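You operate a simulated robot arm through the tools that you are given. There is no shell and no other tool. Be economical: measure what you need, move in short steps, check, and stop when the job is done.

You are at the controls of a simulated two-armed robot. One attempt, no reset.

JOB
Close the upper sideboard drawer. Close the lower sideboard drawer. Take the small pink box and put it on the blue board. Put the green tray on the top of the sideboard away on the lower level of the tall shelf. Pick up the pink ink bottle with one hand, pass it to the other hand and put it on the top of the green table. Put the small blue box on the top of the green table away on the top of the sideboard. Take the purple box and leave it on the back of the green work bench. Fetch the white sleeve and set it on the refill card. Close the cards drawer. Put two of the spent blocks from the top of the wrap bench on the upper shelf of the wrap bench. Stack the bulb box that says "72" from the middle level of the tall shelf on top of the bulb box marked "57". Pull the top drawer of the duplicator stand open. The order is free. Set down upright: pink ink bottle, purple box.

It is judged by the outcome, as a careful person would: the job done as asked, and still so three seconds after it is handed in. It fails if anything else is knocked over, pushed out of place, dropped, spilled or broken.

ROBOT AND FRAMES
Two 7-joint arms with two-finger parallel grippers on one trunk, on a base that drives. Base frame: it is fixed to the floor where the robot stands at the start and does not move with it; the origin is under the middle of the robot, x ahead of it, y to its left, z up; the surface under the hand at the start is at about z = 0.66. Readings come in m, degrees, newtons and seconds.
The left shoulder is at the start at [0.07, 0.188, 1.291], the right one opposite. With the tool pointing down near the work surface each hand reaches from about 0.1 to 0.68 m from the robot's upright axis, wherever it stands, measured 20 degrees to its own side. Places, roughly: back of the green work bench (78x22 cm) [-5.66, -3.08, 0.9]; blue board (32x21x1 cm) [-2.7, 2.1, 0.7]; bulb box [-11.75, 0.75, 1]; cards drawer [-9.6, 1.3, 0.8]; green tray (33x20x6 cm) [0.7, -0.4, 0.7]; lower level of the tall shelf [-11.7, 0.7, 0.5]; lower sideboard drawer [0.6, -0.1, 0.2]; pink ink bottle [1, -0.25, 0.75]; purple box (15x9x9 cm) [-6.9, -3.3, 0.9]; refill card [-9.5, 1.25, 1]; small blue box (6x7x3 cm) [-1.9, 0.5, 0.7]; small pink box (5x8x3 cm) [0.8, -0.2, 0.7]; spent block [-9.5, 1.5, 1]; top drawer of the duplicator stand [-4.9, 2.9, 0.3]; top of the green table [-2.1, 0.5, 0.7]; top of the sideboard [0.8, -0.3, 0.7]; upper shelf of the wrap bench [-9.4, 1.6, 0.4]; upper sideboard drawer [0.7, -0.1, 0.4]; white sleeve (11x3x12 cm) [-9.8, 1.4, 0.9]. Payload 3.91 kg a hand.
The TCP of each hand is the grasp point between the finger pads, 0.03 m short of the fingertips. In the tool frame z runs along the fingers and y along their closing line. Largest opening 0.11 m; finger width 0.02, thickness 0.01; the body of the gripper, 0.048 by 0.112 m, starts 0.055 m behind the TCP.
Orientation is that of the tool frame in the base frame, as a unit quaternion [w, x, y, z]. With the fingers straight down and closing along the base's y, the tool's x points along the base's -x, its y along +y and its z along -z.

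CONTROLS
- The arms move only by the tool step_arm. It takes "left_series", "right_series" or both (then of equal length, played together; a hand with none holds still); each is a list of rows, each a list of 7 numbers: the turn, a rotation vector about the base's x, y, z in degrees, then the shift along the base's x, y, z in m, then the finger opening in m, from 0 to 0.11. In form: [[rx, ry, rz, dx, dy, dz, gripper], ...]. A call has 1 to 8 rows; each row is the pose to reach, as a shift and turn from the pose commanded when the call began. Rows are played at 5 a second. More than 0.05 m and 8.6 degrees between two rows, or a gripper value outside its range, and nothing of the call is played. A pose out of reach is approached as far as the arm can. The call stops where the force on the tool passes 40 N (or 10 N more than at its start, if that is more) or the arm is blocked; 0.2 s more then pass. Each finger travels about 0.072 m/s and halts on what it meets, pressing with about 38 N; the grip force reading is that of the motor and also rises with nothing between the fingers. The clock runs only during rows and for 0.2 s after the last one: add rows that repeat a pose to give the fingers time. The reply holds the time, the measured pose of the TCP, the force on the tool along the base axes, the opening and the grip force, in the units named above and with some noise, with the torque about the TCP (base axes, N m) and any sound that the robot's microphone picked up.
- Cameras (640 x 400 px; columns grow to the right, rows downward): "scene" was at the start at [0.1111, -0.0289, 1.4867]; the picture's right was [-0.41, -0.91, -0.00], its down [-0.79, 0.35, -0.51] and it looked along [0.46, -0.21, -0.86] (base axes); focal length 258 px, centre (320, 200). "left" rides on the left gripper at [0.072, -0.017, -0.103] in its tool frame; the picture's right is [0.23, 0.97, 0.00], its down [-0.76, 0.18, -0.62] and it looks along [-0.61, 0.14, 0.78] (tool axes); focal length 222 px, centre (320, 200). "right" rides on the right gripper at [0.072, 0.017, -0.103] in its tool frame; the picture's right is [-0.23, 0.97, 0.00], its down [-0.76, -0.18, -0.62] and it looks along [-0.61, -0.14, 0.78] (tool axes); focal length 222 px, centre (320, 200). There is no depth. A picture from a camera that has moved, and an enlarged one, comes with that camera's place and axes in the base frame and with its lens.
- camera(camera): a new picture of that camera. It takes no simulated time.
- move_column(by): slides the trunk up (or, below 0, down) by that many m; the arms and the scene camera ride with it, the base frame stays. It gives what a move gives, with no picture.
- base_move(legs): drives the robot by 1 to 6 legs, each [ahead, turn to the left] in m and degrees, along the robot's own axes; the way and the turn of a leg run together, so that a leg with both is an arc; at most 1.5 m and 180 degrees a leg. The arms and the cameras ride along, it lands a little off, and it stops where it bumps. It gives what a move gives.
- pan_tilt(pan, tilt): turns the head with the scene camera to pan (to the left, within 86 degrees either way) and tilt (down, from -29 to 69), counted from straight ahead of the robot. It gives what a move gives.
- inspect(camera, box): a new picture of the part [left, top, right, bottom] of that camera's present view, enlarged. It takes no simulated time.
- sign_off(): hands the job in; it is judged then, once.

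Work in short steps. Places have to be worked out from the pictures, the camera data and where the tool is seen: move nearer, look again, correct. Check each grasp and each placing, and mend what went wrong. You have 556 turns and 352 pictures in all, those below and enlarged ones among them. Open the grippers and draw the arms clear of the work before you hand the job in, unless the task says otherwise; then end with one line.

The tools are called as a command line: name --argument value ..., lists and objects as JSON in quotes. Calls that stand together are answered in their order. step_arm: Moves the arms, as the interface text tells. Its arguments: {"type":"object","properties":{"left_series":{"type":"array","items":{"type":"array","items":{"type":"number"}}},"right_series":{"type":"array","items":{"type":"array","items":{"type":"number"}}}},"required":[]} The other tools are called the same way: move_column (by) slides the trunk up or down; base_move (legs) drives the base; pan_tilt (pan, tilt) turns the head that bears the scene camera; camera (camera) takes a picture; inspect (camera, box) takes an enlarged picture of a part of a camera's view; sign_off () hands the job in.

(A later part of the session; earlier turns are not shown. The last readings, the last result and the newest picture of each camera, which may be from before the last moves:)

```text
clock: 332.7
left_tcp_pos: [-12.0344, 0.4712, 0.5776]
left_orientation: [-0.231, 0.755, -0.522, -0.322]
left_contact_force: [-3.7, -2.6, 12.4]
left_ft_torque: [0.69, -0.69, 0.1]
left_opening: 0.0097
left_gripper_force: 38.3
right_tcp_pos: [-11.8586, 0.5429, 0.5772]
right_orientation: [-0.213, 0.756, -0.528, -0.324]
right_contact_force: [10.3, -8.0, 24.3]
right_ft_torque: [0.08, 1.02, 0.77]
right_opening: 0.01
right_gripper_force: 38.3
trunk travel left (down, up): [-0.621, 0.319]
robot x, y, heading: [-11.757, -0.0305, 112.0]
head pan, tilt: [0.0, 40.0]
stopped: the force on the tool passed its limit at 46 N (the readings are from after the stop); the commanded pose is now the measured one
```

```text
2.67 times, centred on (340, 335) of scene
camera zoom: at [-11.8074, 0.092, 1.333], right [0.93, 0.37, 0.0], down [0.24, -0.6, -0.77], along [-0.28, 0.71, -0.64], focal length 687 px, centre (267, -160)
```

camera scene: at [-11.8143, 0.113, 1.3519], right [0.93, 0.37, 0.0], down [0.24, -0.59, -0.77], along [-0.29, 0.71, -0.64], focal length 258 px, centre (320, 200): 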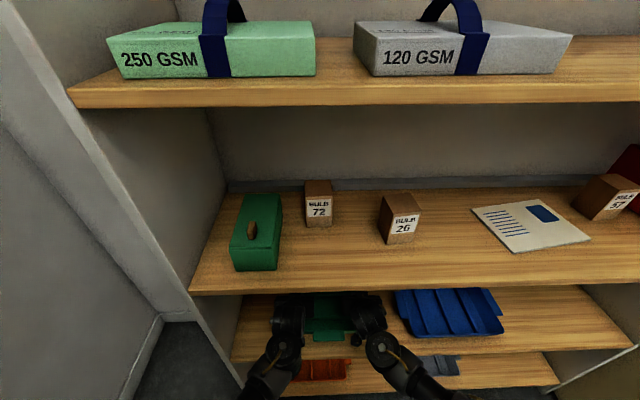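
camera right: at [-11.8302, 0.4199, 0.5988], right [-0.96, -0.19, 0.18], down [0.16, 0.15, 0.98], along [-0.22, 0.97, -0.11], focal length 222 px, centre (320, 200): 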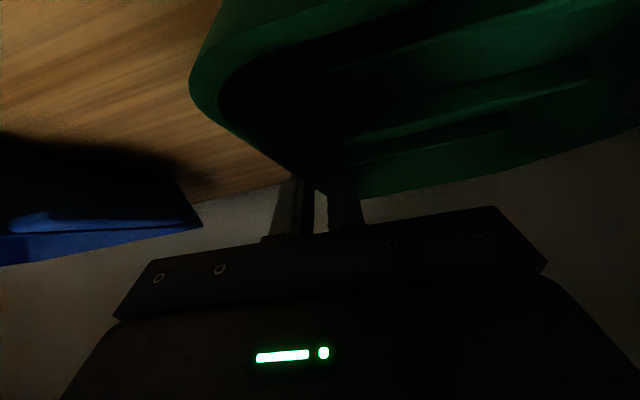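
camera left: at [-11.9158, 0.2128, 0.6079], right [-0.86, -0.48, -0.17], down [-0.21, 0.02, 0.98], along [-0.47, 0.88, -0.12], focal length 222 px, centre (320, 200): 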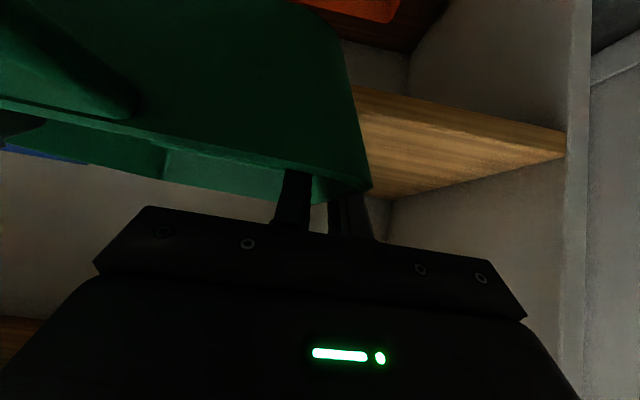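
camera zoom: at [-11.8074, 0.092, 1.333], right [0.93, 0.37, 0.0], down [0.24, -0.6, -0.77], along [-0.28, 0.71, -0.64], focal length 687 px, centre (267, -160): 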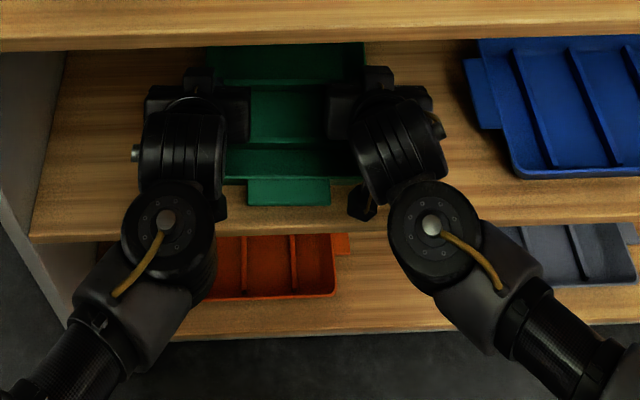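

The tray has shifted in the grip and its underside is touching the board. Lower a few mm more to level it before releasing.

step_arm --left_series '[[0, 0, 0, 0, 0, -0.005, 0], [0, 0, 0, 0, 0, -0.01, 0], [0, 0, 0, 0, 0, -0.015, 0]]' --right_series '[[0, 0, 0, 0, 0, -0.005, 0], [0, 0, 0, 0, 0, -0.01, 0], [0, 0, 0, 0, 0, -0.015, 0]]'

camera --camera "left"

```text
clock: 333.2
left_tcp_pos: [-12.0357, 0.476, 0.577]
left_orientation: [-0.236, 0.754, -0.518, -0.329]
left_contact_force: [-7.3, 6.5, 16.5]
left_ft_torque: [-0.18, -1.1, -0.13]
left_opening: 0.0097
left_gripper_force: 38.1
right_tcp_pos: [-11.859, 0.5464, 0.577]
right_orientation: [-0.214, 0.753, -0.526, -0.333]
right_contact_force: [8.6, -3.5, 27.8]
right_ft_torque: [-1.17, 0.5, 1.09]
right_opening: 0.01
right_gripper_force: 38.4
trunk travel left (down, up): [-0.621, 0.319]
robot x, y, heading: [-11.7568, -0.0322, 111.7]
head pan, tilt: [0.0, 40.0]
stopped in row 2 (left hand): the force on the tool passed its limit at 42 N (the readings are from after the stop); the commanded pose is now the measured one
```

```text
237 pictures are left
camera left: at [-11.9776, 0.3637, 0.5933], right [-0.86, -0.48, -0.18], down [-0.2, -0.02, 0.98], along [-0.48, 0.87, -0.08], focal length 222 px, centre (320, 200)
```

left: 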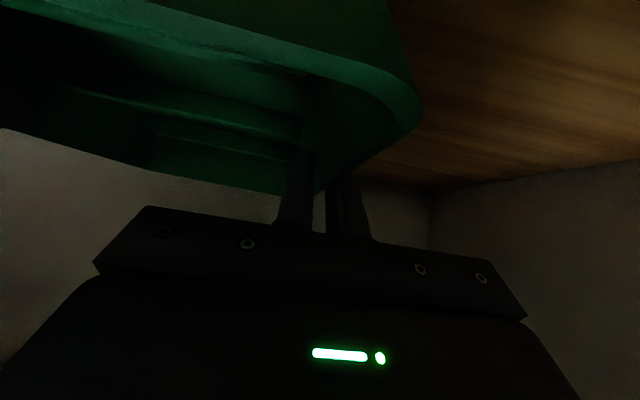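

The opening readings show the tray had slid down in the grip, so it now rests on the board. Release both hands.

step_arm --left_series '[[0, 0, 0, 0, 0, 0.003, 0.01], [0, 0, 0, 0, 0, 0.003, 0.03], [0, 0, 0, 0, 0, 0.003, 0.045], [0, 0, 0, 0, 0, 0.003, 0.05]]' --right_series '[[0, 0, 0, 0, 0, 0.003, 0.01], [0, 0, 0, 0, 0, 0.003, 0.03], [0, 0, 0, 0, 0, 0.003, 0.045], [0, 0, 0, 0, 0, 0.003, 0.05]]'

camera --camera "left"

camera --camera "right"

```text
clock: 334.2
left_tcp_pos: [-12.0351, 0.4747, 0.5752]
left_orientation: [-0.233, 0.755, -0.521, -0.324]
left_contact_force: [-0.3, 0.4, 0.1]
left_ft_torque: [0.01, 0.0, -0.02]
left_opening: 0.0502
left_gripper_force: 0.0
right_tcp_pos: [-11.8592, 0.5455, 0.5736]
right_orientation: [-0.213, 0.755, -0.528, -0.326]
right_contact_force: [-0.1, -0.1, -0.3]
right_ft_torque: [-0.01, -0.03, -0.01]
right_opening: 0.0499
right_gripper_force: 0.1
trunk travel left (down, up): [-0.621, 0.319]
robot x, y, heading: [-11.7597, -0.0298, 111.8]
head pan, tilt: [0.0, 40.0]
```

```text
236 pictures are left
camera left: at [-11.9772, 0.3625, 0.5923], right [-0.86, -0.48, -0.18], down [-0.2, -0.01, 0.98], along [-0.48, 0.87, -0.09], focal length 222 px, centre (320, 200)
```

left: 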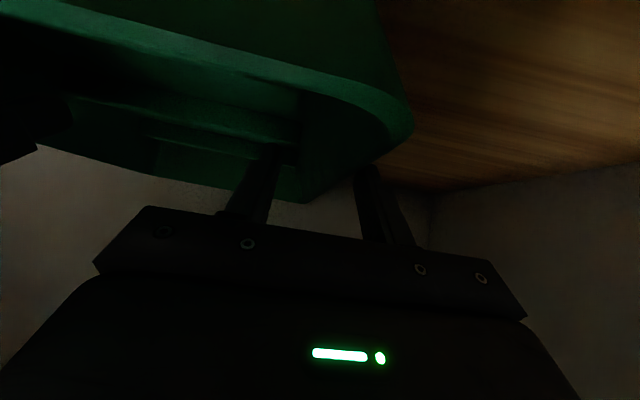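

```text
235 pictures are left
camera right: at [-11.8313, 0.4229, 0.5951], right [-0.96, -0.19, 0.18], down [0.16, 0.15, 0.98], along [-0.22, 0.97, -0.11], focal length 222 px, centre (320, 200)
```

right: 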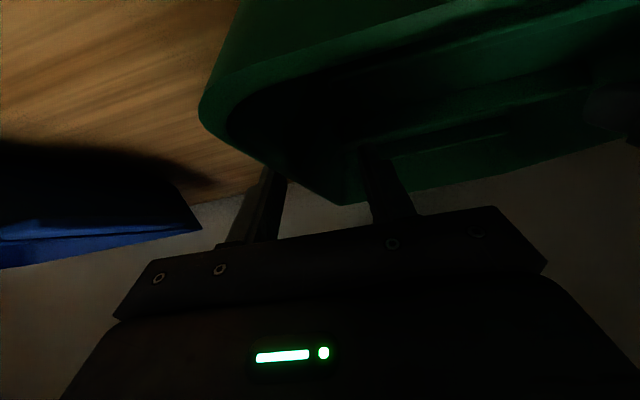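

Released. Withdraw both hands up and back along their tool axes, then reverse the base.

step_arm --left_series '[[0, 0, 0, 0.007, -0.016, 0.018, 0.05], [0, 0, 0, 0.015, -0.037, 0.035, 0.05], [0, 0, 0, 0.03, -0.074, 0.05, 0.05]]' --right_series '[[0, 0, 0, 0.007, -0.016, 0.018, 0.05], [0, 0, 0, 0.015, -0.037, 0.035, 0.05], [0, 0, 0, 0.03, -0.074, 0.05, 0.05]]'

base_move --legs '[[-0.45, 0]]'

pan_tilt --pan 0 --tilt 25

camera --camera "scene"

```text
clock: 335.0
left_tcp_pos: [-12.0051, 0.3988, 0.6259]
left_orientation: [-0.233, 0.755, -0.521, -0.324]
left_contact_force: [0.4, 0.0, 0.7]
left_ft_torque: [0.04, -0.05, -0.01]
left_opening: 0.0502
left_gripper_force: 0.1
right_tcp_pos: [-11.8293, 0.4698, 0.6256]
right_orientation: [-0.215, 0.754, -0.528, -0.326]
right_contact_force: [0.0, -0.7, 0.7]
right_ft_torque: [0.0, 0.01, 0.04]
right_opening: 0.0499
right_gripper_force: 0.1
trunk travel left (down, up): [-0.621, 0.319]
robot x, y, heading: [-11.7623, -0.0294, 111.9]
head pan, tilt: [0.0, 40.0]
```

```text
clock: 337.7
left_tcp_pos: [-11.839, -0.0152, 0.6245]
left_orientation: [-0.234, 0.754, -0.522, -0.324]
left_contact_force: [0.8, -0.7, -0.4]
left_ft_torque: [0.0, -0.04, -0.02]
left_opening: 0.05
left_gripper_force: 0.2
right_tcp_pos: [-11.6633, 0.0567, 0.6238]
right_orientation: [-0.215, 0.753, -0.529, -0.327]
right_contact_force: [0.2, 0.0, 0.1]
right_ft_torque: [-0.01, 0.02, -0.02]
right_opening: 0.0499
right_gripper_force: 0.0
trunk travel left (down, up): [-0.621, 0.319]
robot x, y, heading: [-11.5927, -0.4486, 111.6]
head pan, tilt: [0.0, 40.0]
```

```text
clock: 338.5
left_tcp_pos: [-11.8405, -0.0146, 0.6243]
left_orientation: [-0.234, 0.754, -0.522, -0.323]
left_contact_force: [-0.4, -0.4, 0.8]
left_ft_torque: [-0.01, 0.03, -0.03]
left_opening: 0.0501
left_gripper_force: 0.0
right_tcp_pos: [-11.662, 0.0565, 0.6239]
right_orientation: [-0.215, 0.753, -0.53, -0.325]
right_contact_force: [-0.1, 0.7, 0.2]
right_ft_torque: [0.01, -0.03, -0.01]
right_opening: 0.0501
right_gripper_force: 0.0
trunk travel left (down, up): [-0.621, 0.319]
robot x, y, heading: [-11.5947, -0.4495, 111.5]
head pan, tilt: [0.0, 25.0]
```

```text
234 pictures are left
camera scene: at [-11.6458, -0.3142, 1.3556], right [0.93, 0.37, 0.0], down [0.16, -0.39, -0.91], along [-0.33, 0.84, -0.42], focal length 258 px, centre (320, 200)
```

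scene: 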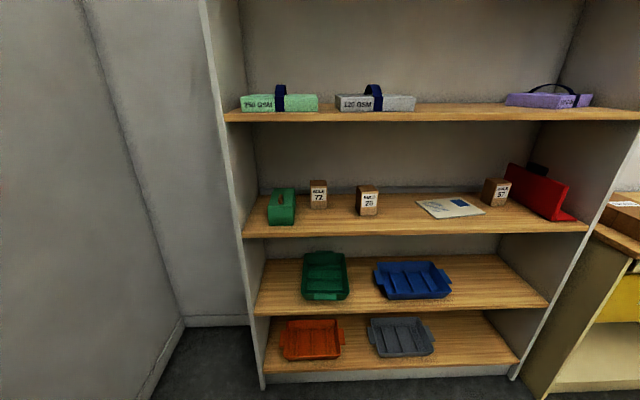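

Tray is neatly on the lower level. Now zoom on the bulb boxes of the middle level.

inspect --camera "scene" --box '[240, 150, 440, 250]'

inspect --camera "scene" --box '[400, 150, 600, 250]'

```text
3.20 times, centred on (340, 200) of scene
camera zoom: at [-11.6458, -0.3142, 1.3556], right [0.93, 0.37, 0.0], down [0.16, -0.39, -0.91], along [-0.33, 0.84, -0.42], focal length 825 px, centre (256, 200)
```

zoom: 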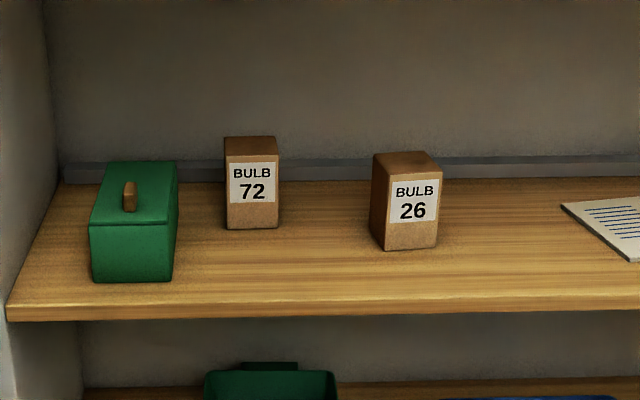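

```text
3.20 times, centred on (500, 200) of scene
camera zoom: at [-11.6458, -0.3142, 1.3556], right [0.93, 0.37, 0.0], down [0.16, -0.39, -0.91], along [-0.33, 0.84, -0.42], focal length 825 px, centre (-256, 200)
```

zoom: 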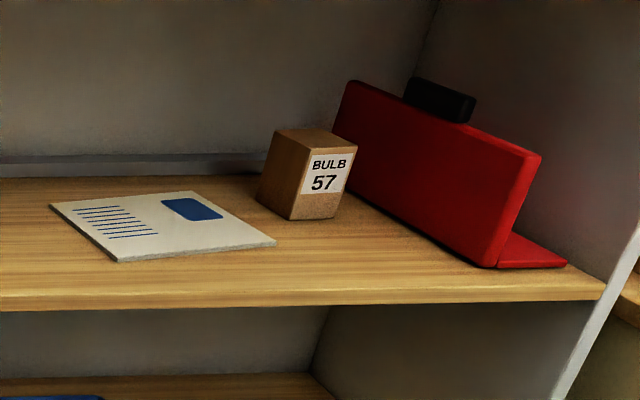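

Box 72 ≈(-12.00,0.577), box 57 ≈(-11.32,0.875) with a red holder close on its right. I'll use the right hand with a horizontal tool, gripping high on box 72. Raise the trunk and reshape the arms first.

move_column --by 0.3

step_arm --left_series '[[0, 0, 0, -0.01, -0.045, 0, 0.05], [0, 0, 0, -0.025, -0.088, 0, 0.05], [0, 0, 0, -0.05, -0.125, 0, 0.05], [0, 0, 0, -0.08, -0.16, 0, 0.05], [0, 0, 0, -0.11, -0.195, 0, 0.05], [0, 0, 0, -0.11, -0.195, 0, 0.05]]' --right_series '[[7, 2.75, 0, 0, 0, 0, 0.09], [14, 5.5, 0, 0, 0, 0, 0.09], [21, 8.25, 0, 0, 0, 0, 0.09], [28, 11, 0, 0, 0, 0, 0.09], [35, 13.75, 0, 0, 0, 0, 0.09], [41, 16.1, 0, 0, 0, 0, 0.09]]'

camera --camera "scene"

```text
clock: 341.5
left_tcp_pos: [-11.8386, -0.0135, 0.9252]
left_orientation: [-0.233, 0.754, -0.522, -0.324]
left_contact_force: [-0.5, 0.2, 0.0]
left_ft_torque: [-0.04, 0.03, -0.01]
left_opening: 0.0502
left_gripper_force: 0.1
right_tcp_pos: [-11.664, 0.0565, 0.9242]
right_orientation: [-0.214, 0.754, -0.529, -0.326]
right_contact_force: [0.5, -0.4, 0.0]
right_ft_torque: [-0.04, 0.01, 0.01]
right_opening: 0.0501
right_gripper_force: 0.1
trunk travel left (down, up): [-0.921, 0.019]
robot x, y, heading: [-11.5939, -0.4477, 111.7]
head pan, tilt: [0.0, 25.0]
```

```text
clock: 342.9
left_tcp_pos: [-11.9483, -0.2086, 0.9267]
left_orientation: [-0.233, 0.754, -0.522, -0.323]
left_contact_force: [0.7, 0.0, 0.1]
left_ft_torque: [0.02, 0.01, 0.04]
left_opening: 0.05
left_gripper_force: 0.0
right_tcp_pos: [-11.6618, 0.0574, 0.9246]
right_orientation: [0.388, -0.579, 0.406, 0.591]
right_contact_force: [0.6, 1.0, -0.9]
right_ft_torque: [0.02, 0.0, 0.01]
right_opening: 0.09
right_gripper_force: 0.0
trunk travel left (down, up): [-0.921, 0.019]
robot x, y, heading: [-11.5938, -0.443, 111.6]
head pan, tilt: [0.0, 25.0]
```

```text
231 pictures are left
camera scene: at [-11.6454, -0.3127, 1.6556], right [0.93, 0.37, 0.0], down [0.15, -0.39, -0.91], along [-0.33, 0.84, -0.42], focal length 258 px, centre (320, 200)
```

scene: 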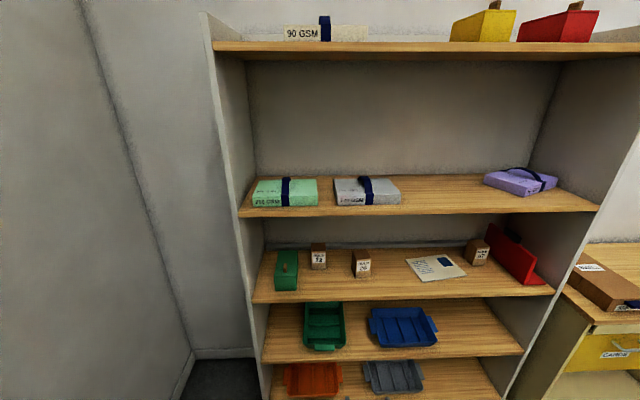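

A horizontal tool would put the wrist camera into the shelf board, so I'll tilt the right tool back to about 50° from vertical.

step_arm --right_series '[[-7.5, -2.9, 0, 0, 0, 0, 0.09], [-15, -5.8, 0, 0, 0, 0, 0.09], [-22.4, -8.8, 0, 0, 0, 0, 0.09], [-29.8, -11.7, 0, 0, 0, 0.01, 0.09], [-36.5, -14.3, 0, 0, 0, 0.03, 0.09], [-36.5, -14.3, 0, 0, 0, 0.05, 0.09]]'

base_move --legs '[[0, 22], [0.32, 0], [0, -21]]'

pan_tilt --pan 0 --tilt 45

camera --camera "scene"

camera --camera "right"

```text
clock: 344.3
left_tcp_pos: [-11.9479, -0.2099, 0.9271]
left_orientation: [-0.233, 0.754, -0.522, -0.324]
left_contact_force: [-0.6, 0.2, -0.1]
left_ft_torque: [-0.01, 0.02, -0.01]
left_opening: 0.0503
left_gripper_force: 0.0
right_tcp_pos: [-11.6632, 0.0565, 0.9742]
right_orientation: [-0.235, 0.74, -0.519, -0.358]
right_contact_force: [0.1, -0.7, 0.3]
right_ft_torque: [0.05, 0.01, 0.03]
right_opening: 0.0899
right_gripper_force: 0.1
trunk travel left (down, up): [-0.921, 0.019]
robot x, y, heading: [-11.5914, -0.4453, 111.5]
head pan, tilt: [0.0, 25.0]
```

```text
clock: 346.8
left_tcp_pos: [-12.0823, -0.2841, 0.9345]
left_orientation: [-0.171, 0.836, -0.367, -0.371]
left_contact_force: [1.5, -1.2, 0.9]
left_ft_torque: [0.04, 0.04, 0.06]
left_opening: 0.05
left_gripper_force: 0.0
right_tcp_pos: [-11.9173, 0.0679, 0.9837]
right_orientation: [-0.166, 0.821, -0.367, -0.405]
right_contact_force: [0.9, -0.6, 0.3]
right_ft_torque: [0.02, 0.01, -0.03]
right_opening: 0.0899
right_gripper_force: 0.0
trunk travel left (down, up): [-0.921, 0.019]
robot x, y, heading: [-11.6805, -0.3538, 133.7]
head pan, tilt: [0.0, 25.0]
stopped in leg 2: the robot was blocked; the commanded pose is now the measured one
```

```text
clock: 347.6
left_tcp_pos: [-12.0961, -0.2694, 0.9276]
left_orientation: [-0.168, 0.839, -0.368, -0.363]
left_contact_force: [-0.7, 0.1, 0.1]
left_ft_torque: [-0.02, 0.01, 0.0]
left_opening: 0.0501
left_gripper_force: 0.0
right_tcp_pos: [-11.9302, 0.0809, 0.9735]
right_orientation: [-0.163, 0.824, -0.369, -0.398]
right_contact_force: [-0.2, 0.8, -0.2]
right_ft_torque: [-0.02, 0.0, 0.0]
right_opening: 0.0903
right_gripper_force: 0.0
trunk travel left (down, up): [-0.921, 0.019]
robot x, y, heading: [-11.6845, -0.3525, 133.6]
head pan, tilt: [0.0, 45.0]
```

```text
230 pictures are left
camera scene: at [-11.776, -0.2548, 1.6247], right [0.72, 0.69, 0.0], down [0.49, -0.51, -0.71], along [-0.49, 0.51, -0.71], focal length 258 px, centre (320, 200)
```

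scene: 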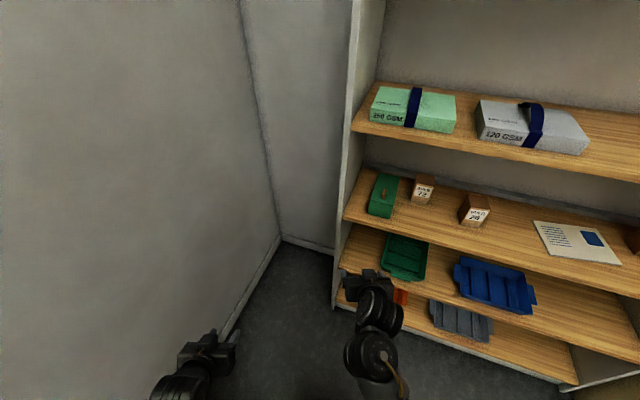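

```text
229 pictures are left
camera right: at [-11.8582, -0.023, 0.9853], right [-0.81, -0.55, 0.2], down [0.15, 0.13, 0.98], along [-0.56, 0.83, -0.03], focal length 222 px, centre (320, 200)
```

right: 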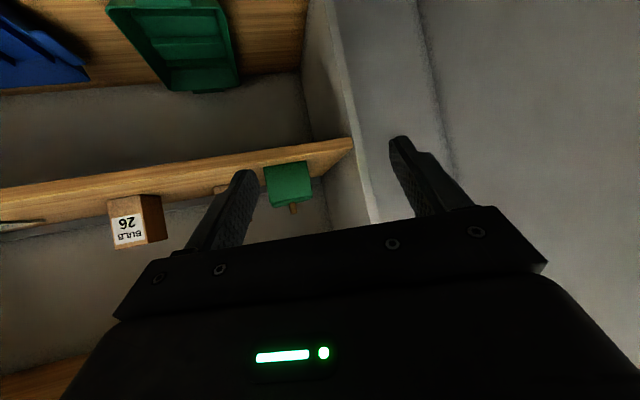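

The left elbow probably met the west wall. Rotate back to face the shelf; box 72 will then be at r≈0.06, which the right hand can reach.

base_move --legs '[[0, -21.6]]'

camera --camera "scene"

camera --camera "right"

```text
clock: 349.2
left_tcp_pos: [-12.0334, -0.126, 0.9288]
left_orientation: [-0.235, 0.753, -0.521, -0.325]
left_contact_force: [1.2, 0.6, -0.8]
left_ft_torque: [-0.02, 0.01, 0.0]
left_opening: 0.0503
left_gripper_force: 0.1
right_tcp_pos: [-11.749, 0.1395, 0.9767]
right_orientation: [-0.236, 0.739, -0.517, -0.362]
right_contact_force: [0.7, -0.7, 1.3]
right_ft_torque: [-0.04, 0.01, 0.03]
right_opening: 0.0899
right_gripper_force: 0.1
trunk travel left (down, up): [-0.921, 0.019]
robot x, y, heading: [-11.68, -0.3542, 111.8]
head pan, tilt: [0.0, 45.0]
```

```text
228 pictures are left
camera scene: at [-11.7303, -0.2323, 1.6251], right [0.93, 0.37, 0.0], down [0.26, -0.66, -0.71], along [-0.26, 0.66, -0.71], focal length 258 px, centre (320, 200)
```

scene: 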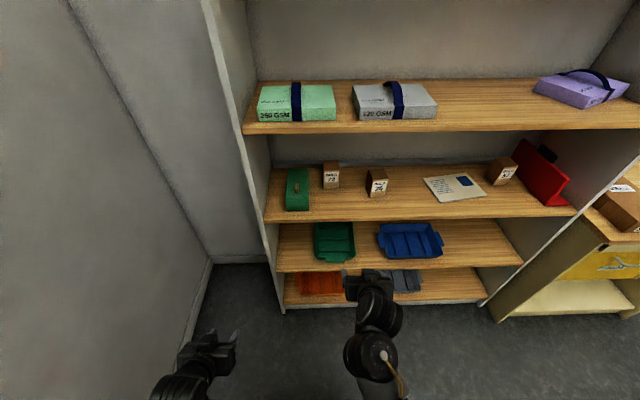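

```text
227 pictures are left
camera right: at [-11.7215, 0.0157, 0.9867], right [-0.96, -0.21, 0.2], down [0.19, 0.06, 0.98], along [-0.22, 0.98, -0.02], focal length 222 px, centre (320, 200)
```

right: 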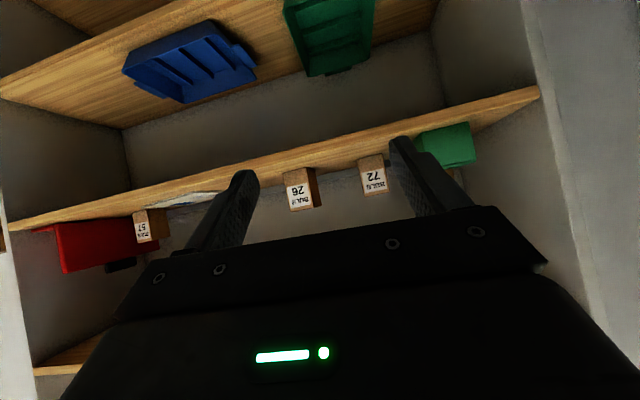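

inspect --camera "scene" --box '[270, 140, 430, 240]'

inspect --camera "right" --box '[260, 110, 500, 250]'

```text
4.00 times, centred on (350, 190) of scene
camera zoom: at [-11.7303, -0.2323, 1.6251], right [0.93, 0.37, 0.0], down [0.26, -0.66, -0.71], along [-0.26, 0.66, -0.71], focal length 1031 px, centre (200, 240)
```

zoom: 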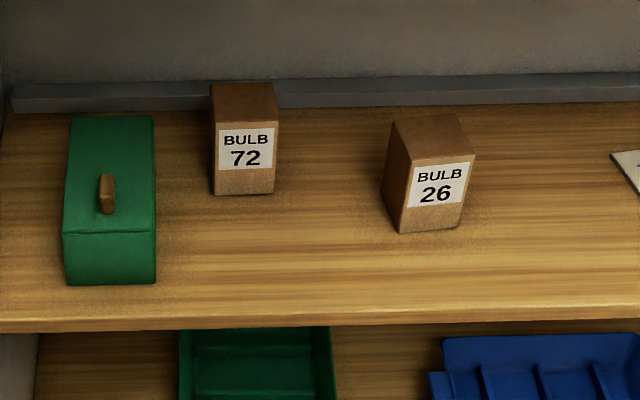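

```text
2.67 times, centred on (380, 180) of right
camera zoom: at [-11.7215, 0.0157, 0.9867], right [-0.96, -0.21, 0.2], down [0.19, 0.06, 0.98], along [-0.22, 0.98, -0.02], focal length 592 px, centre (160, 253)
```

zoom: 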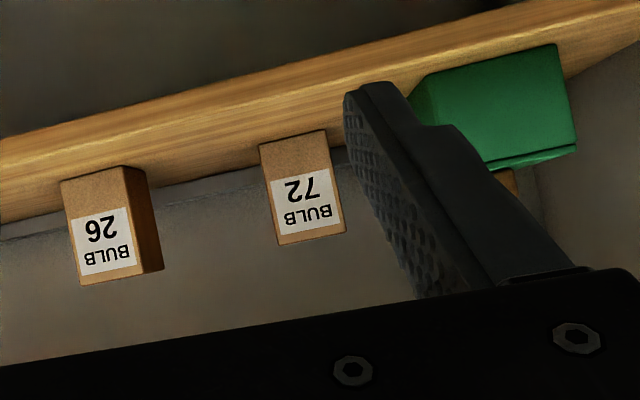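

Refined: box 72 centre f=0.962, r=0.045, base z≈0.894, 9.6 cm tall. Align the right hand laterally, then advance the base 0.36 m.

step_arm --right_series '[[0, 0, 0, -0.034, -0.0137, 0, 0.1], [0, 0, 0, -0.0687, -0.0275, 0, 0.1], [0, 0, 0, -0.0687, -0.0275, 0, 0.1]]'

base_move --legs '[[0.36, 0]]'

camera --camera "scene"

camera --camera "right"

```text
clock: 349.9
left_tcp_pos: [-12.0326, -0.1249, 0.9287]
left_orientation: [-0.234, 0.753, -0.522, -0.325]
left_contact_force: [-0.9, 0.1, 0.1]
left_ft_torque: [0.0, 0.01, -0.02]
left_opening: 0.0502
left_gripper_force: 0.1
right_tcp_pos: [-11.7524, 0.1386, 0.9486]
right_orientation: [-0.298, 0.759, -0.482, -0.322]
right_contact_force: [-0.9, 0.5, 0.3]
right_ft_torque: [0.0, 0.0, 0.02]
right_opening: 0.1001
right_gripper_force: 0.0
trunk travel left (down, up): [-0.921, 0.019]
robot x, y, heading: [-11.68, -0.3512, 111.8]
head pan, tilt: [0.0, 45.0]
stopped in row 3 (right hand): the arm was blocked; the commanded pose is now the measured one
```

```text
clock: 352.2
left_tcp_pos: [-12.1647, 0.2109, 0.93]
left_orientation: [-0.234, 0.752, -0.523, -0.325]
left_contact_force: [-0.1, 0.5, -0.5]
left_ft_torque: [-0.02, 0.01, 0.02]
left_opening: 0.0499
left_gripper_force: 0.1
right_tcp_pos: [-11.8852, 0.4742, 0.9492]
right_orientation: [-0.297, 0.759, -0.482, -0.322]
right_contact_force: [-0.2, -0.6, 0.0]
right_ft_torque: [0.0, -0.02, 0.02]
right_opening: 0.1002
right_gripper_force: 0.1
trunk travel left (down, up): [-0.921, 0.019]
robot x, y, heading: [-11.8149, -0.0168, 111.6]
head pan, tilt: [0.0, 45.0]
```

```text
224 pictures are left
camera scene: at [-11.8619, 0.1026, 1.6252], right [0.93, 0.37, 0.0], down [0.26, -0.66, -0.71], along [-0.26, 0.66, -0.71], focal length 258 px, centre (320, 200)
```

scene: 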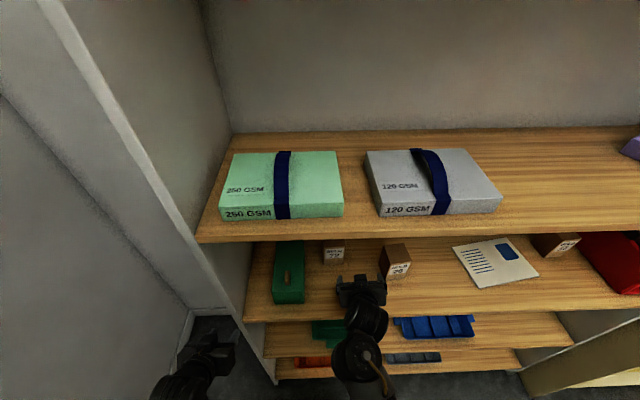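

```text
223 pictures are left
camera right: at [-11.8571, 0.3493, 0.9555], right [-0.97, -0.23, 0.04], down [0.04, 0.0, 1.0], along [-0.23, 0.97, 0.01], focal length 222 px, centre (320, 200)
```

right: 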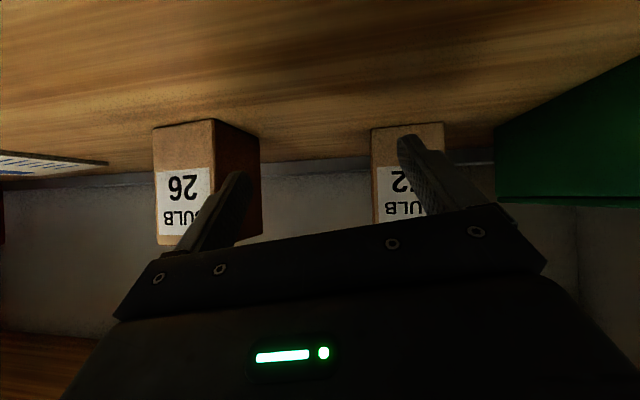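

The arm was blocked sideways and rolled slightly. Back out 0.3 m first, then fix the wrist and shift the base left instead.

base_move --legs '[[-0.3, 0]]'

step_arm --right_series '[[-1.9, 4.4, -0.3, 0, 0, 0.015, 0.1], [-3.7, 8.8, -0.5, 0, 0, 0.03, 0.1], [-3.7, 8.8, -0.5, 0, 0, 0.03, 0.1]]'

camera --camera "scene"

```text
clock: 354.2
left_tcp_pos: [-12.0579, -0.0672, 0.9282]
left_orientation: [-0.234, 0.754, -0.52, -0.326]
left_contact_force: [0.0, -0.1, -0.2]
left_ft_torque: [-0.02, -0.01, 0.0]
left_opening: 0.0505
left_gripper_force: 0.0
right_tcp_pos: [-11.7802, 0.1981, 0.9487]
right_orientation: [-0.296, 0.76, -0.48, -0.322]
right_contact_force: [-0.9, 0.4, -0.1]
right_ft_torque: [-0.02, 0.02, -0.01]
right_opening: 0.1
right_gripper_force: 0.1
trunk travel left (down, up): [-0.921, 0.019]
robot x, y, heading: [-11.7019, -0.2963, 112.0]
head pan, tilt: [0.0, 45.0]
```

```text
clock: 355.0
left_tcp_pos: [-12.0558, -0.068, 0.93]
left_orientation: [-0.234, 0.754, -0.52, -0.326]
left_contact_force: [0.4, 0.3, 0.6]
left_ft_torque: [0.02, -0.01, -0.01]
left_opening: 0.0501
left_gripper_force: 0.0
right_tcp_pos: [-11.774, 0.1988, 0.977]
right_orientation: [-0.24, 0.743, -0.512, -0.359]
right_contact_force: [-1.0, -0.4, 1.1]
right_ft_torque: [-0.06, -0.01, 0.0]
right_opening: 0.1002
right_gripper_force: 0.2
trunk travel left (down, up): [-0.921, 0.019]
robot x, y, heading: [-11.7062, -0.2931, 111.9]
head pan, tilt: [0.0, 45.0]
```

```text
222 pictures are left
camera scene: at [-11.7531, -0.1737, 1.6252], right [0.93, 0.37, 0.0], down [0.26, -0.66, -0.71], along [-0.26, 0.66, -0.71], focal length 258 px, centre (320, 200)
```

scene: 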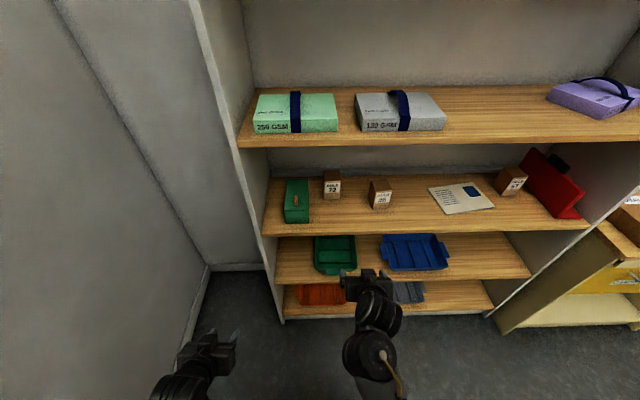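

Shift left by backing diagonally (keeps the left arm away from the wall), then advance.

base_move --legs '[[0, -15], [-0.28, 0], [0, 15], [0.5, 0]]'

camera --camera "scene"

camera --camera "right"

```text
clock: 356.9
left_tcp_pos: [-11.9808, -0.0246, 0.9298]
left_orientation: [-0.275, 0.678, -0.615, -0.294]
left_contact_force: [0.0, 0.1, -0.2]
left_ft_torque: [0.03, 0.0, -0.01]
left_opening: 0.0501
left_gripper_force: 0.1
right_tcp_pos: [-11.6365, 0.1573, 0.976]
right_orientation: [-0.287, 0.669, -0.604, -0.324]
right_contact_force: [-0.4, 0.6, -0.1]
right_ft_torque: [0.05, -0.01, 0.02]
right_opening: 0.1001
right_gripper_force: 0.2
trunk travel left (down, up): [-0.921, 0.019]
robot x, y, heading: [-11.697, -0.3352, 96.5]
head pan, tilt: [0.0, 45.0]
stopped in leg 2: the robot was blocked; the commanded pose is now the measured one
```

```text
221 pictures are left
camera scene: at [-11.7144, -0.2074, 1.6252], right [0.99, 0.12, 0.0], down [0.08, -0.7, -0.71], along [-0.08, 0.7, -0.71], focal length 258 px, centre (320, 200)
```

scene: 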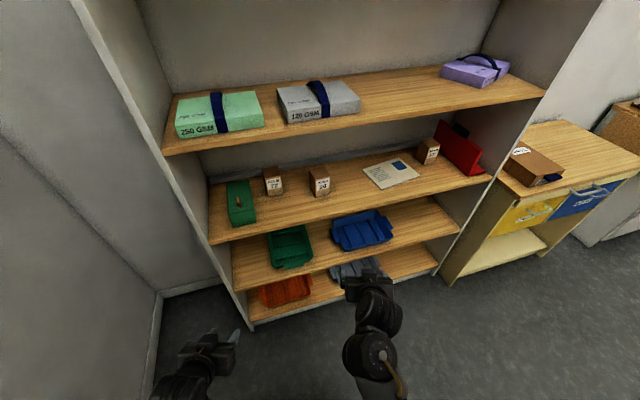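

```text
220 pictures are left
camera right: at [-11.641, 0.0305, 0.9858], right [-0.98, 0.04, 0.18], down [0.18, 0.01, 0.98], along [0.04, 1.0, -0.02], focal length 222 px, centre (320, 200)
```

right: 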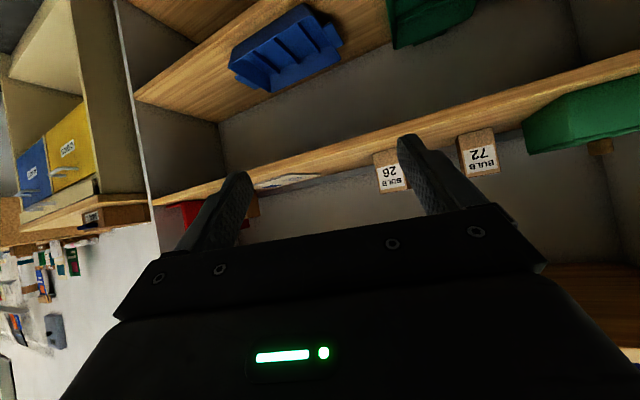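

Blocked again while reversing; look back-left to see what is there.

pan_tilt --pan 86 --tilt 50

camera --camera "scene"

```text
clock: 358.5
left_tcp_pos: [-11.9804, -0.0242, 0.929]
left_orientation: [-0.276, 0.678, -0.615, -0.293]
left_contact_force: [0.5, 0.0, 1.3]
left_ft_torque: [-0.04, 0.0, -0.04]
left_opening: 0.0499
left_gripper_force: 0.2
right_tcp_pos: [-11.6371, 0.158, 0.9758]
right_orientation: [-0.286, 0.669, -0.605, -0.323]
right_contact_force: [0.0, -0.2, 0.4]
right_ft_torque: [-0.01, 0.02, -0.02]
right_opening: 0.1004
right_gripper_force: 0.0
trunk travel left (down, up): [-0.921, 0.019]
robot x, y, heading: [-11.6973, -0.3363, 96.7]
head pan, tilt: [85.9, 50.0]
```

```text
219 pictures are left
camera scene: at [-11.7821, -0.2907, 1.6182], right [-0.04, 1.0, 0.0], down [0.77, 0.03, -0.64], along [-0.64, -0.03, -0.77], focal length 258 px, centre (320, 200)
```

scene: 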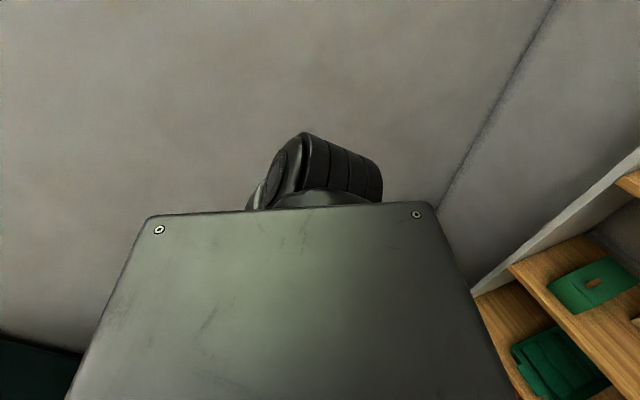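

The left elbow is near the west wall. I'll switch: use the left hand for box 72 with the base further right. First retract the right hand and open the left.

step_arm --right_series '[[0, 0, 0, 0.005, -0.045, 0, 0.08], [0, 0, 0, 0.01, -0.09, 0, 0.06], [0, 0, 0, 0.016, -0.135, 0, 0.04], [0, 0, 0, 0.022, -0.175, 0, 0.02]]' --left_series '[[0, 0, 0, 0, 0, 0, 0.06], [0, 0, 0, 0, 0, 0, 0.08], [0, 0, 0, 0, 0, 0, 0.1], [0, 0, 0, 0, 0, 0.02, 0.1]]'

pan_tilt --pan 0 --tilt 45

```text
clock: 359.5
left_tcp_pos: [-11.9795, -0.0269, 0.949]
left_orientation: [-0.275, 0.679, -0.615, -0.293]
left_contact_force: [-0.1, 0.1, -0.5]
left_ft_torque: [0.02, 0.01, 0.01]
left_opening: 0.1003
left_gripper_force: 0.0
right_tcp_pos: [-11.6094, -0.0153, 0.9741]
right_orientation: [-0.294, 0.672, -0.598, -0.324]
right_contact_force: [0.2, -0.3, -0.2]
right_ft_torque: [0.02, -0.02, -0.02]
right_opening: 0.0202
right_gripper_force: 0.1
trunk travel left (down, up): [-0.921, 0.019]
robot x, y, heading: [-11.6988, -0.3325, 96.6]
head pan, tilt: [85.9, 50.0]
```

```text
clock: 361.1
left_tcp_pos: [-11.9804, -0.0245, 0.9492]
left_orientation: [-0.275, 0.679, -0.615, -0.294]
left_contact_force: [0.7, -0.4, -0.4]
left_ft_torque: [-0.02, 0.02, -0.01]
left_opening: 0.1
left_gripper_force: 0.1
right_tcp_pos: [-11.6116, -0.016, 0.9727]
right_orientation: [-0.29, 0.675, -0.599, -0.321]
right_contact_force: [-0.5, -0.2, -0.1]
right_ft_torque: [0.03, 0.03, 0.03]
right_opening: 0.0202
right_gripper_force: 0.0
trunk travel left (down, up): [-0.921, 0.019]
robot x, y, heading: [-11.6981, -0.3379, 96.8]
head pan, tilt: [0.0, 45.0]
```

Now drive: turn right, advance diagonally, and square up to the shelf.

base_move --legs '[[0, -14.5], [0.34, 0], [0, 30]]'

camera --camera "scene"

camera --camera "left"

```text
clock: 365.7
left_tcp_pos: [-12.0032, 0.2297, 0.9503]
left_orientation: [-0.235, 0.752, -0.521, -0.327]
left_contact_force: [1.3, -0.5, -0.5]
left_ft_torque: [0.0, 0.01, -0.02]
left_opening: 0.1
left_gripper_force: 0.0
right_tcp_pos: [-11.6471, 0.3343, 0.9723]
right_orientation: [-0.245, 0.747, -0.505, -0.356]
right_contact_force: [-0.2, -0.5, -0.1]
right_ft_torque: [0.0, 0.05, 0.03]
right_opening: 0.02
right_gripper_force: 0.1
trunk travel left (down, up): [-0.921, 0.019]
robot x, y, heading: [-11.6505, 0.0008, 111.5]
head pan, tilt: [0.0, 45.0]
```

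```text
218 pictures are left
camera scene: at [-11.6983, 0.1231, 1.6251], right [0.93, 0.37, 0.0], down [0.26, -0.66, -0.71], along [-0.26, 0.66, -0.71], focal length 258 px, centre (320, 200)
```

scene: 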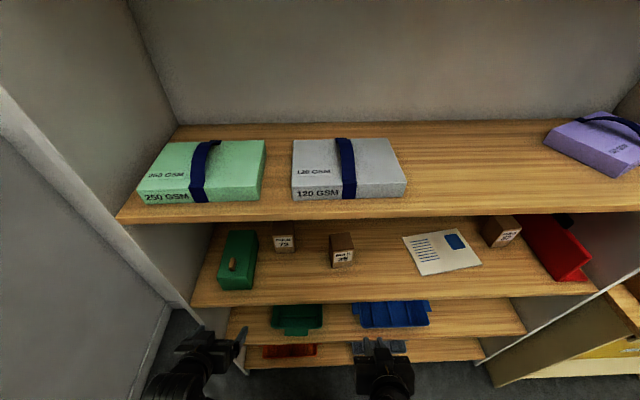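

```text
217 pictures are left
camera left: at [-11.9445, 0.1183, 0.9663], right [-0.86, -0.48, -0.18], down [-0.2, -0.01, 0.98], along [-0.47, 0.88, -0.08], focal length 222 px, centre (320, 200)
```

left: 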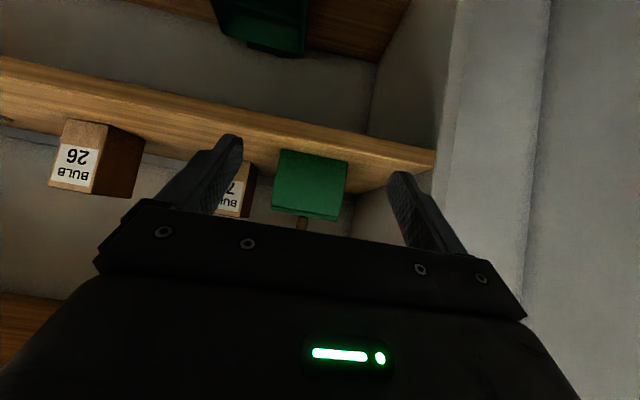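

Box 72 now at f≈0.645, l≈0.117. Align the left hand in front of it.

step_arm --left_series '[[0, 0, 0, 0.04, 0.016, 0.008, 0.09], [0, 0, 0, 0.08, 0.032, 0.015, 0.085], [0, 0, 0, 0.121, 0.0476, 0.022, 0.085], [0, 0, 0, 0.121, 0.0476, 0.022, 0.085]]'

camera --camera "left"

inspect --camera "scene" --box '[180, 200, 400, 340]'

```text
clock: 366.7
left_tcp_pos: [-11.9174, 0.2627, 0.9588]
left_orientation: [-0.199, 0.712, -0.569, -0.36]
left_contact_force: [0.0, 0.0, -0.4]
left_ft_torque: [0.02, 0.0, 0.0]
left_opening: 0.0855
left_gripper_force: 0.1
right_tcp_pos: [-11.6466, 0.3337, 0.9735]
right_orientation: [-0.246, 0.747, -0.505, -0.355]
right_contact_force: [-0.4, -0.6, -0.1]
right_ft_torque: [0.03, 0.02, 0.04]
right_opening: 0.0201
right_gripper_force: 0.1
trunk travel left (down, up): [-0.921, 0.019]
robot x, y, heading: [-11.647, 0.0065, 111.7]
head pan, tilt: [0.0, 45.0]
stopped in row 4 (left hand): the arm was blocked; the commanded pose is now the measured one
```

```text
216 pictures are left
camera left: at [-11.8665, 0.1459, 0.9725], right [-0.91, -0.42, -0.04], down [-0.06, 0.03, 1.0], along [-0.41, 0.91, -0.05], focal length 222 px, centre (320, 200)
```

left: 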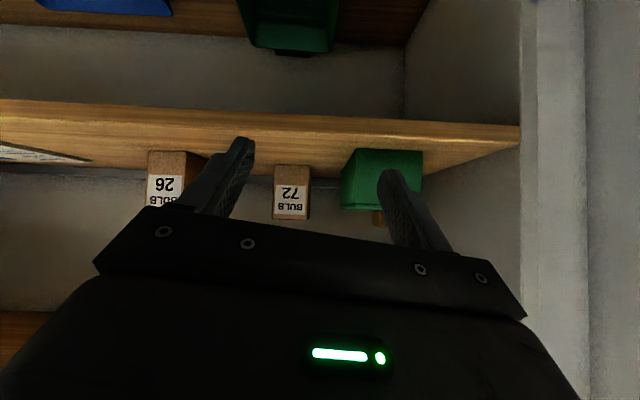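

```text
2.86 times, centred on (290, 270) of scene
camera zoom: at [-11.6986, 0.1226, 1.6252], right [0.93, 0.37, 0.0], down [0.26, -0.66, -0.71], along [-0.26, 0.66, -0.71], focal length 736 px, centre (406, 0)
```

zoom: 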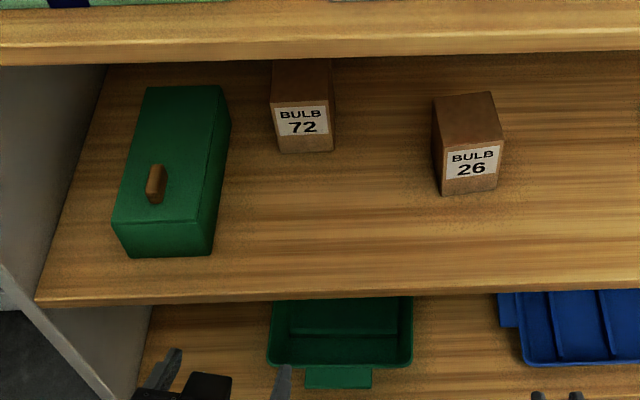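

The arm can't move inward when so retracted. I'll back the base, extend the left arm outside the shelf, and then drive in.

base_move --legs '[[-0.33, 0]]'

step_arm --left_series '[[0, 0, 0, -0.018, 0.045, 0.0, 0.085], [0, 0, 0, -0.036, 0.09, 0.0, 0.085], [0, 0, 0, -0.054, 0.136, 0.005, 0.085], [0, 0, 0, -0.072, 0.182, 0.01, 0.085], [0, 0, 0, -0.075, 0.225, 0.013, 0.085]]'

camera --camera "scene"

```text
clock: 368.8
left_tcp_pos: [-11.7956, -0.0403, 0.959]
left_orientation: [-0.2, 0.711, -0.571, -0.358]
left_contact_force: [0.7, 0.4, 0.0]
left_ft_torque: [-0.03, 0.04, 0.0]
left_opening: 0.085
left_gripper_force: 0.0
right_tcp_pos: [-11.5254, 0.0291, 0.9732]
right_orientation: [-0.247, 0.746, -0.506, -0.355]
right_contact_force: [0.7, 0.6, -0.2]
right_ft_torque: [-0.02, -0.05, 0.06]
right_opening: 0.02
right_gripper_force: 0.0
trunk travel left (down, up): [-0.921, 0.019]
robot x, y, heading: [-11.5309, -0.3001, 111.8]
head pan, tilt: [0.0, 45.0]
```

```text
clock: 370.0
left_tcp_pos: [-11.882, 0.1707, 0.9613]
left_orientation: [-0.181, 0.711, -0.577, -0.359]
left_contact_force: [-0.2, 1.0, -0.7]
left_ft_torque: [-0.05, -0.01, 0.02]
left_opening: 0.0851
left_gripper_force: 0.1
right_tcp_pos: [-11.5253, 0.0297, 0.973]
right_orientation: [-0.246, 0.746, -0.506, -0.355]
right_contact_force: [-0.3, 0.5, 1.1]
right_ft_torque: [0.0, 0.02, 0.01]
right_opening: 0.02
right_gripper_force: 0.0
trunk travel left (down, up): [-0.921, 0.019]
robot x, y, heading: [-11.5314, -0.3, 111.3]
head pan, tilt: [0.0, 45.0]
```

```text
214 pictures are left
camera scene: at [-11.5779, -0.1798, 1.625], right [0.93, 0.37, 0.0], down [0.26, -0.66, -0.71], along [-0.26, 0.66, -0.71], focal length 258 px, centre (320, 200)
```

scene: 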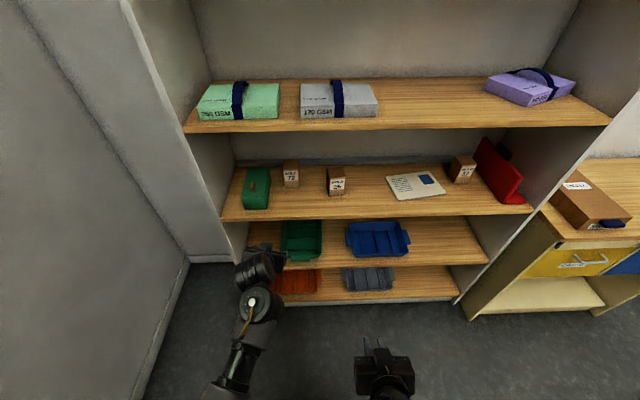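

Correct the left wrist's roll and align laterally (3.7 cm).

step_arm --left_series '[[1.9, -4.5, 2.2, 0.017, 0.007, 0.006, 0.085], [3.7, -9.0, 4.4, 0.0344, 0.0136, 0.013, 0.085], [3.7, -9.0, 4.4, 0.0344, 0.0136, 0.013, 0.085]]'

camera --camera "left"

```text
clock: 371.0
left_tcp_pos: [-11.8861, 0.1698, 0.9635]
left_orientation: [-0.203, 0.744, -0.53, -0.352]
left_contact_force: [0.0, -1.2, 0.2]
left_ft_torque: [0.0, -0.02, 0.02]
left_opening: 0.0852
left_gripper_force: 0.1
right_tcp_pos: [-11.5251, 0.0296, 0.9732]
right_orientation: [-0.246, 0.747, -0.506, -0.354]
right_contact_force: [0.6, 0.4, 0.1]
right_ft_torque: [0.01, 0.0, 0.01]
right_opening: 0.0204
right_gripper_force: 0.1
trunk travel left (down, up): [-0.921, 0.019]
robot x, y, heading: [-11.5297, -0.3023, 111.7]
head pan, tilt: [0.0, 45.0]
stopped in row 3 (left hand): the arm was blocked; the commanded pose is now the measured one
```

```text
213 pictures are left
camera left: at [-11.8275, 0.0594, 0.9778], right [-0.86, -0.49, -0.1], down [-0.12, 0.01, 0.99], along [-0.49, 0.87, -0.06], focal length 222 px, centre (320, 200)
```

left: 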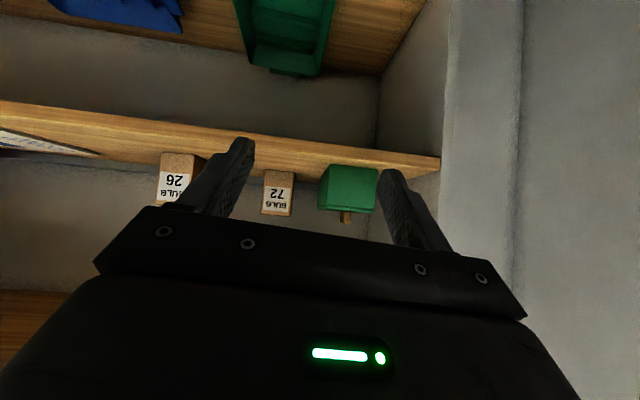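

Too folded for inward motion; extend further forward first.

step_arm --left_series '[[0, 0, 0, -0.014, 0.035, 0.0, 0.085], [0, 0, 0, -0.028, 0.07, 0.0, 0.085], [0, 0, 0, -0.028, 0.085, 0.0, 0.085], [0, 0, 0, -0.012, 0.092, 0.0, 0.085], [0, 0, 0, 0.003, 0.099, 0.0, 0.085], [0, 0, 0, 0.003, 0.099, 0.0, 0.085]]'

```text
clock: 372.6
left_tcp_pos: [-11.9096, 0.2613, 0.9588]
left_orientation: [-0.185, 0.744, -0.529, -0.364]
left_contact_force: [-0.3, 0.4, 0.0]
left_ft_torque: [0.01, -0.03, -0.01]
left_opening: 0.0851
left_gripper_force: 0.0
right_tcp_pos: [-11.5251, 0.0296, 0.9734]
right_orientation: [-0.247, 0.746, -0.506, -0.355]
right_contact_force: [0.6, -0.7, 0.3]
right_ft_torque: [0.01, 0.0, 0.01]
right_opening: 0.02
right_gripper_force: 0.1
trunk travel left (down, up): [-0.921, 0.019]
robot x, y, heading: [-11.528, -0.3028, 111.6]
head pan, tilt: [0.0, 45.0]
stopped in row 6 (left hand): the arm was blocked; the commanded pose is now the measured one
```

Rather than fight the wrist limit, keep the hand at l≈0.155 and shift the base right. First straighten the wrist roll there.

step_arm --left_series '[[0, 0, 0, -0.0093, -0.0037, 0, 0.085], [1.1, -3.4, -0.9, -0.0093, -0.0037, 0.006, 0.085], [2.2, -6.7, -1.7, -0.0093, -0.0037, 0.012, 0.085], [2.2, -6.7, -1.7, -0.0093, -0.0037, 0.012, 0.085]]'

camera --camera "left"

```text
clock: 373.6
left_tcp_pos: [-11.9194, 0.256, 0.9685]
left_orientation: [-0.233, 0.752, -0.523, -0.326]
left_contact_force: [0.1, 0.3, 0.2]
left_ft_torque: [-0.02, -0.01, 0.01]
left_opening: 0.0851
left_gripper_force: 0.1
right_tcp_pos: [-11.5252, 0.0282, 0.9732]
right_orientation: [-0.247, 0.746, -0.506, -0.356]
right_contact_force: [-0.1, 0.0, 0.0]
right_ft_torque: [0.0, -0.03, -0.01]
right_opening: 0.0198
right_gripper_force: 0.0
trunk travel left (down, up): [-0.921, 0.019]
robot x, y, heading: [-11.5287, -0.298, 111.5]
head pan, tilt: [0.0, 45.0]
```

```text
212 pictures are left
camera left: at [-11.863, 0.1437, 0.986], right [-0.86, -0.48, -0.18], down [-0.2, -0.01, 0.98], along [-0.47, 0.88, -0.08], focal length 222 px, centre (320, 200)
```

left: 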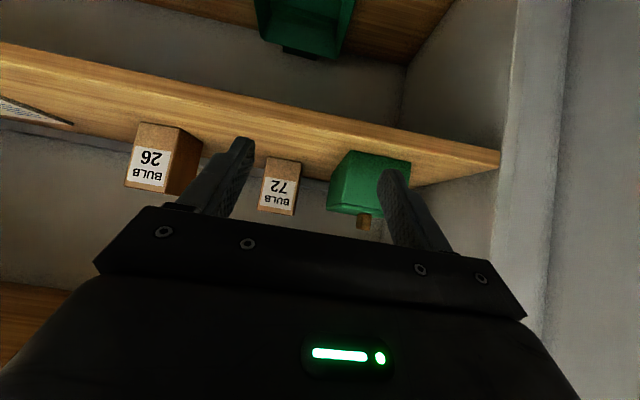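

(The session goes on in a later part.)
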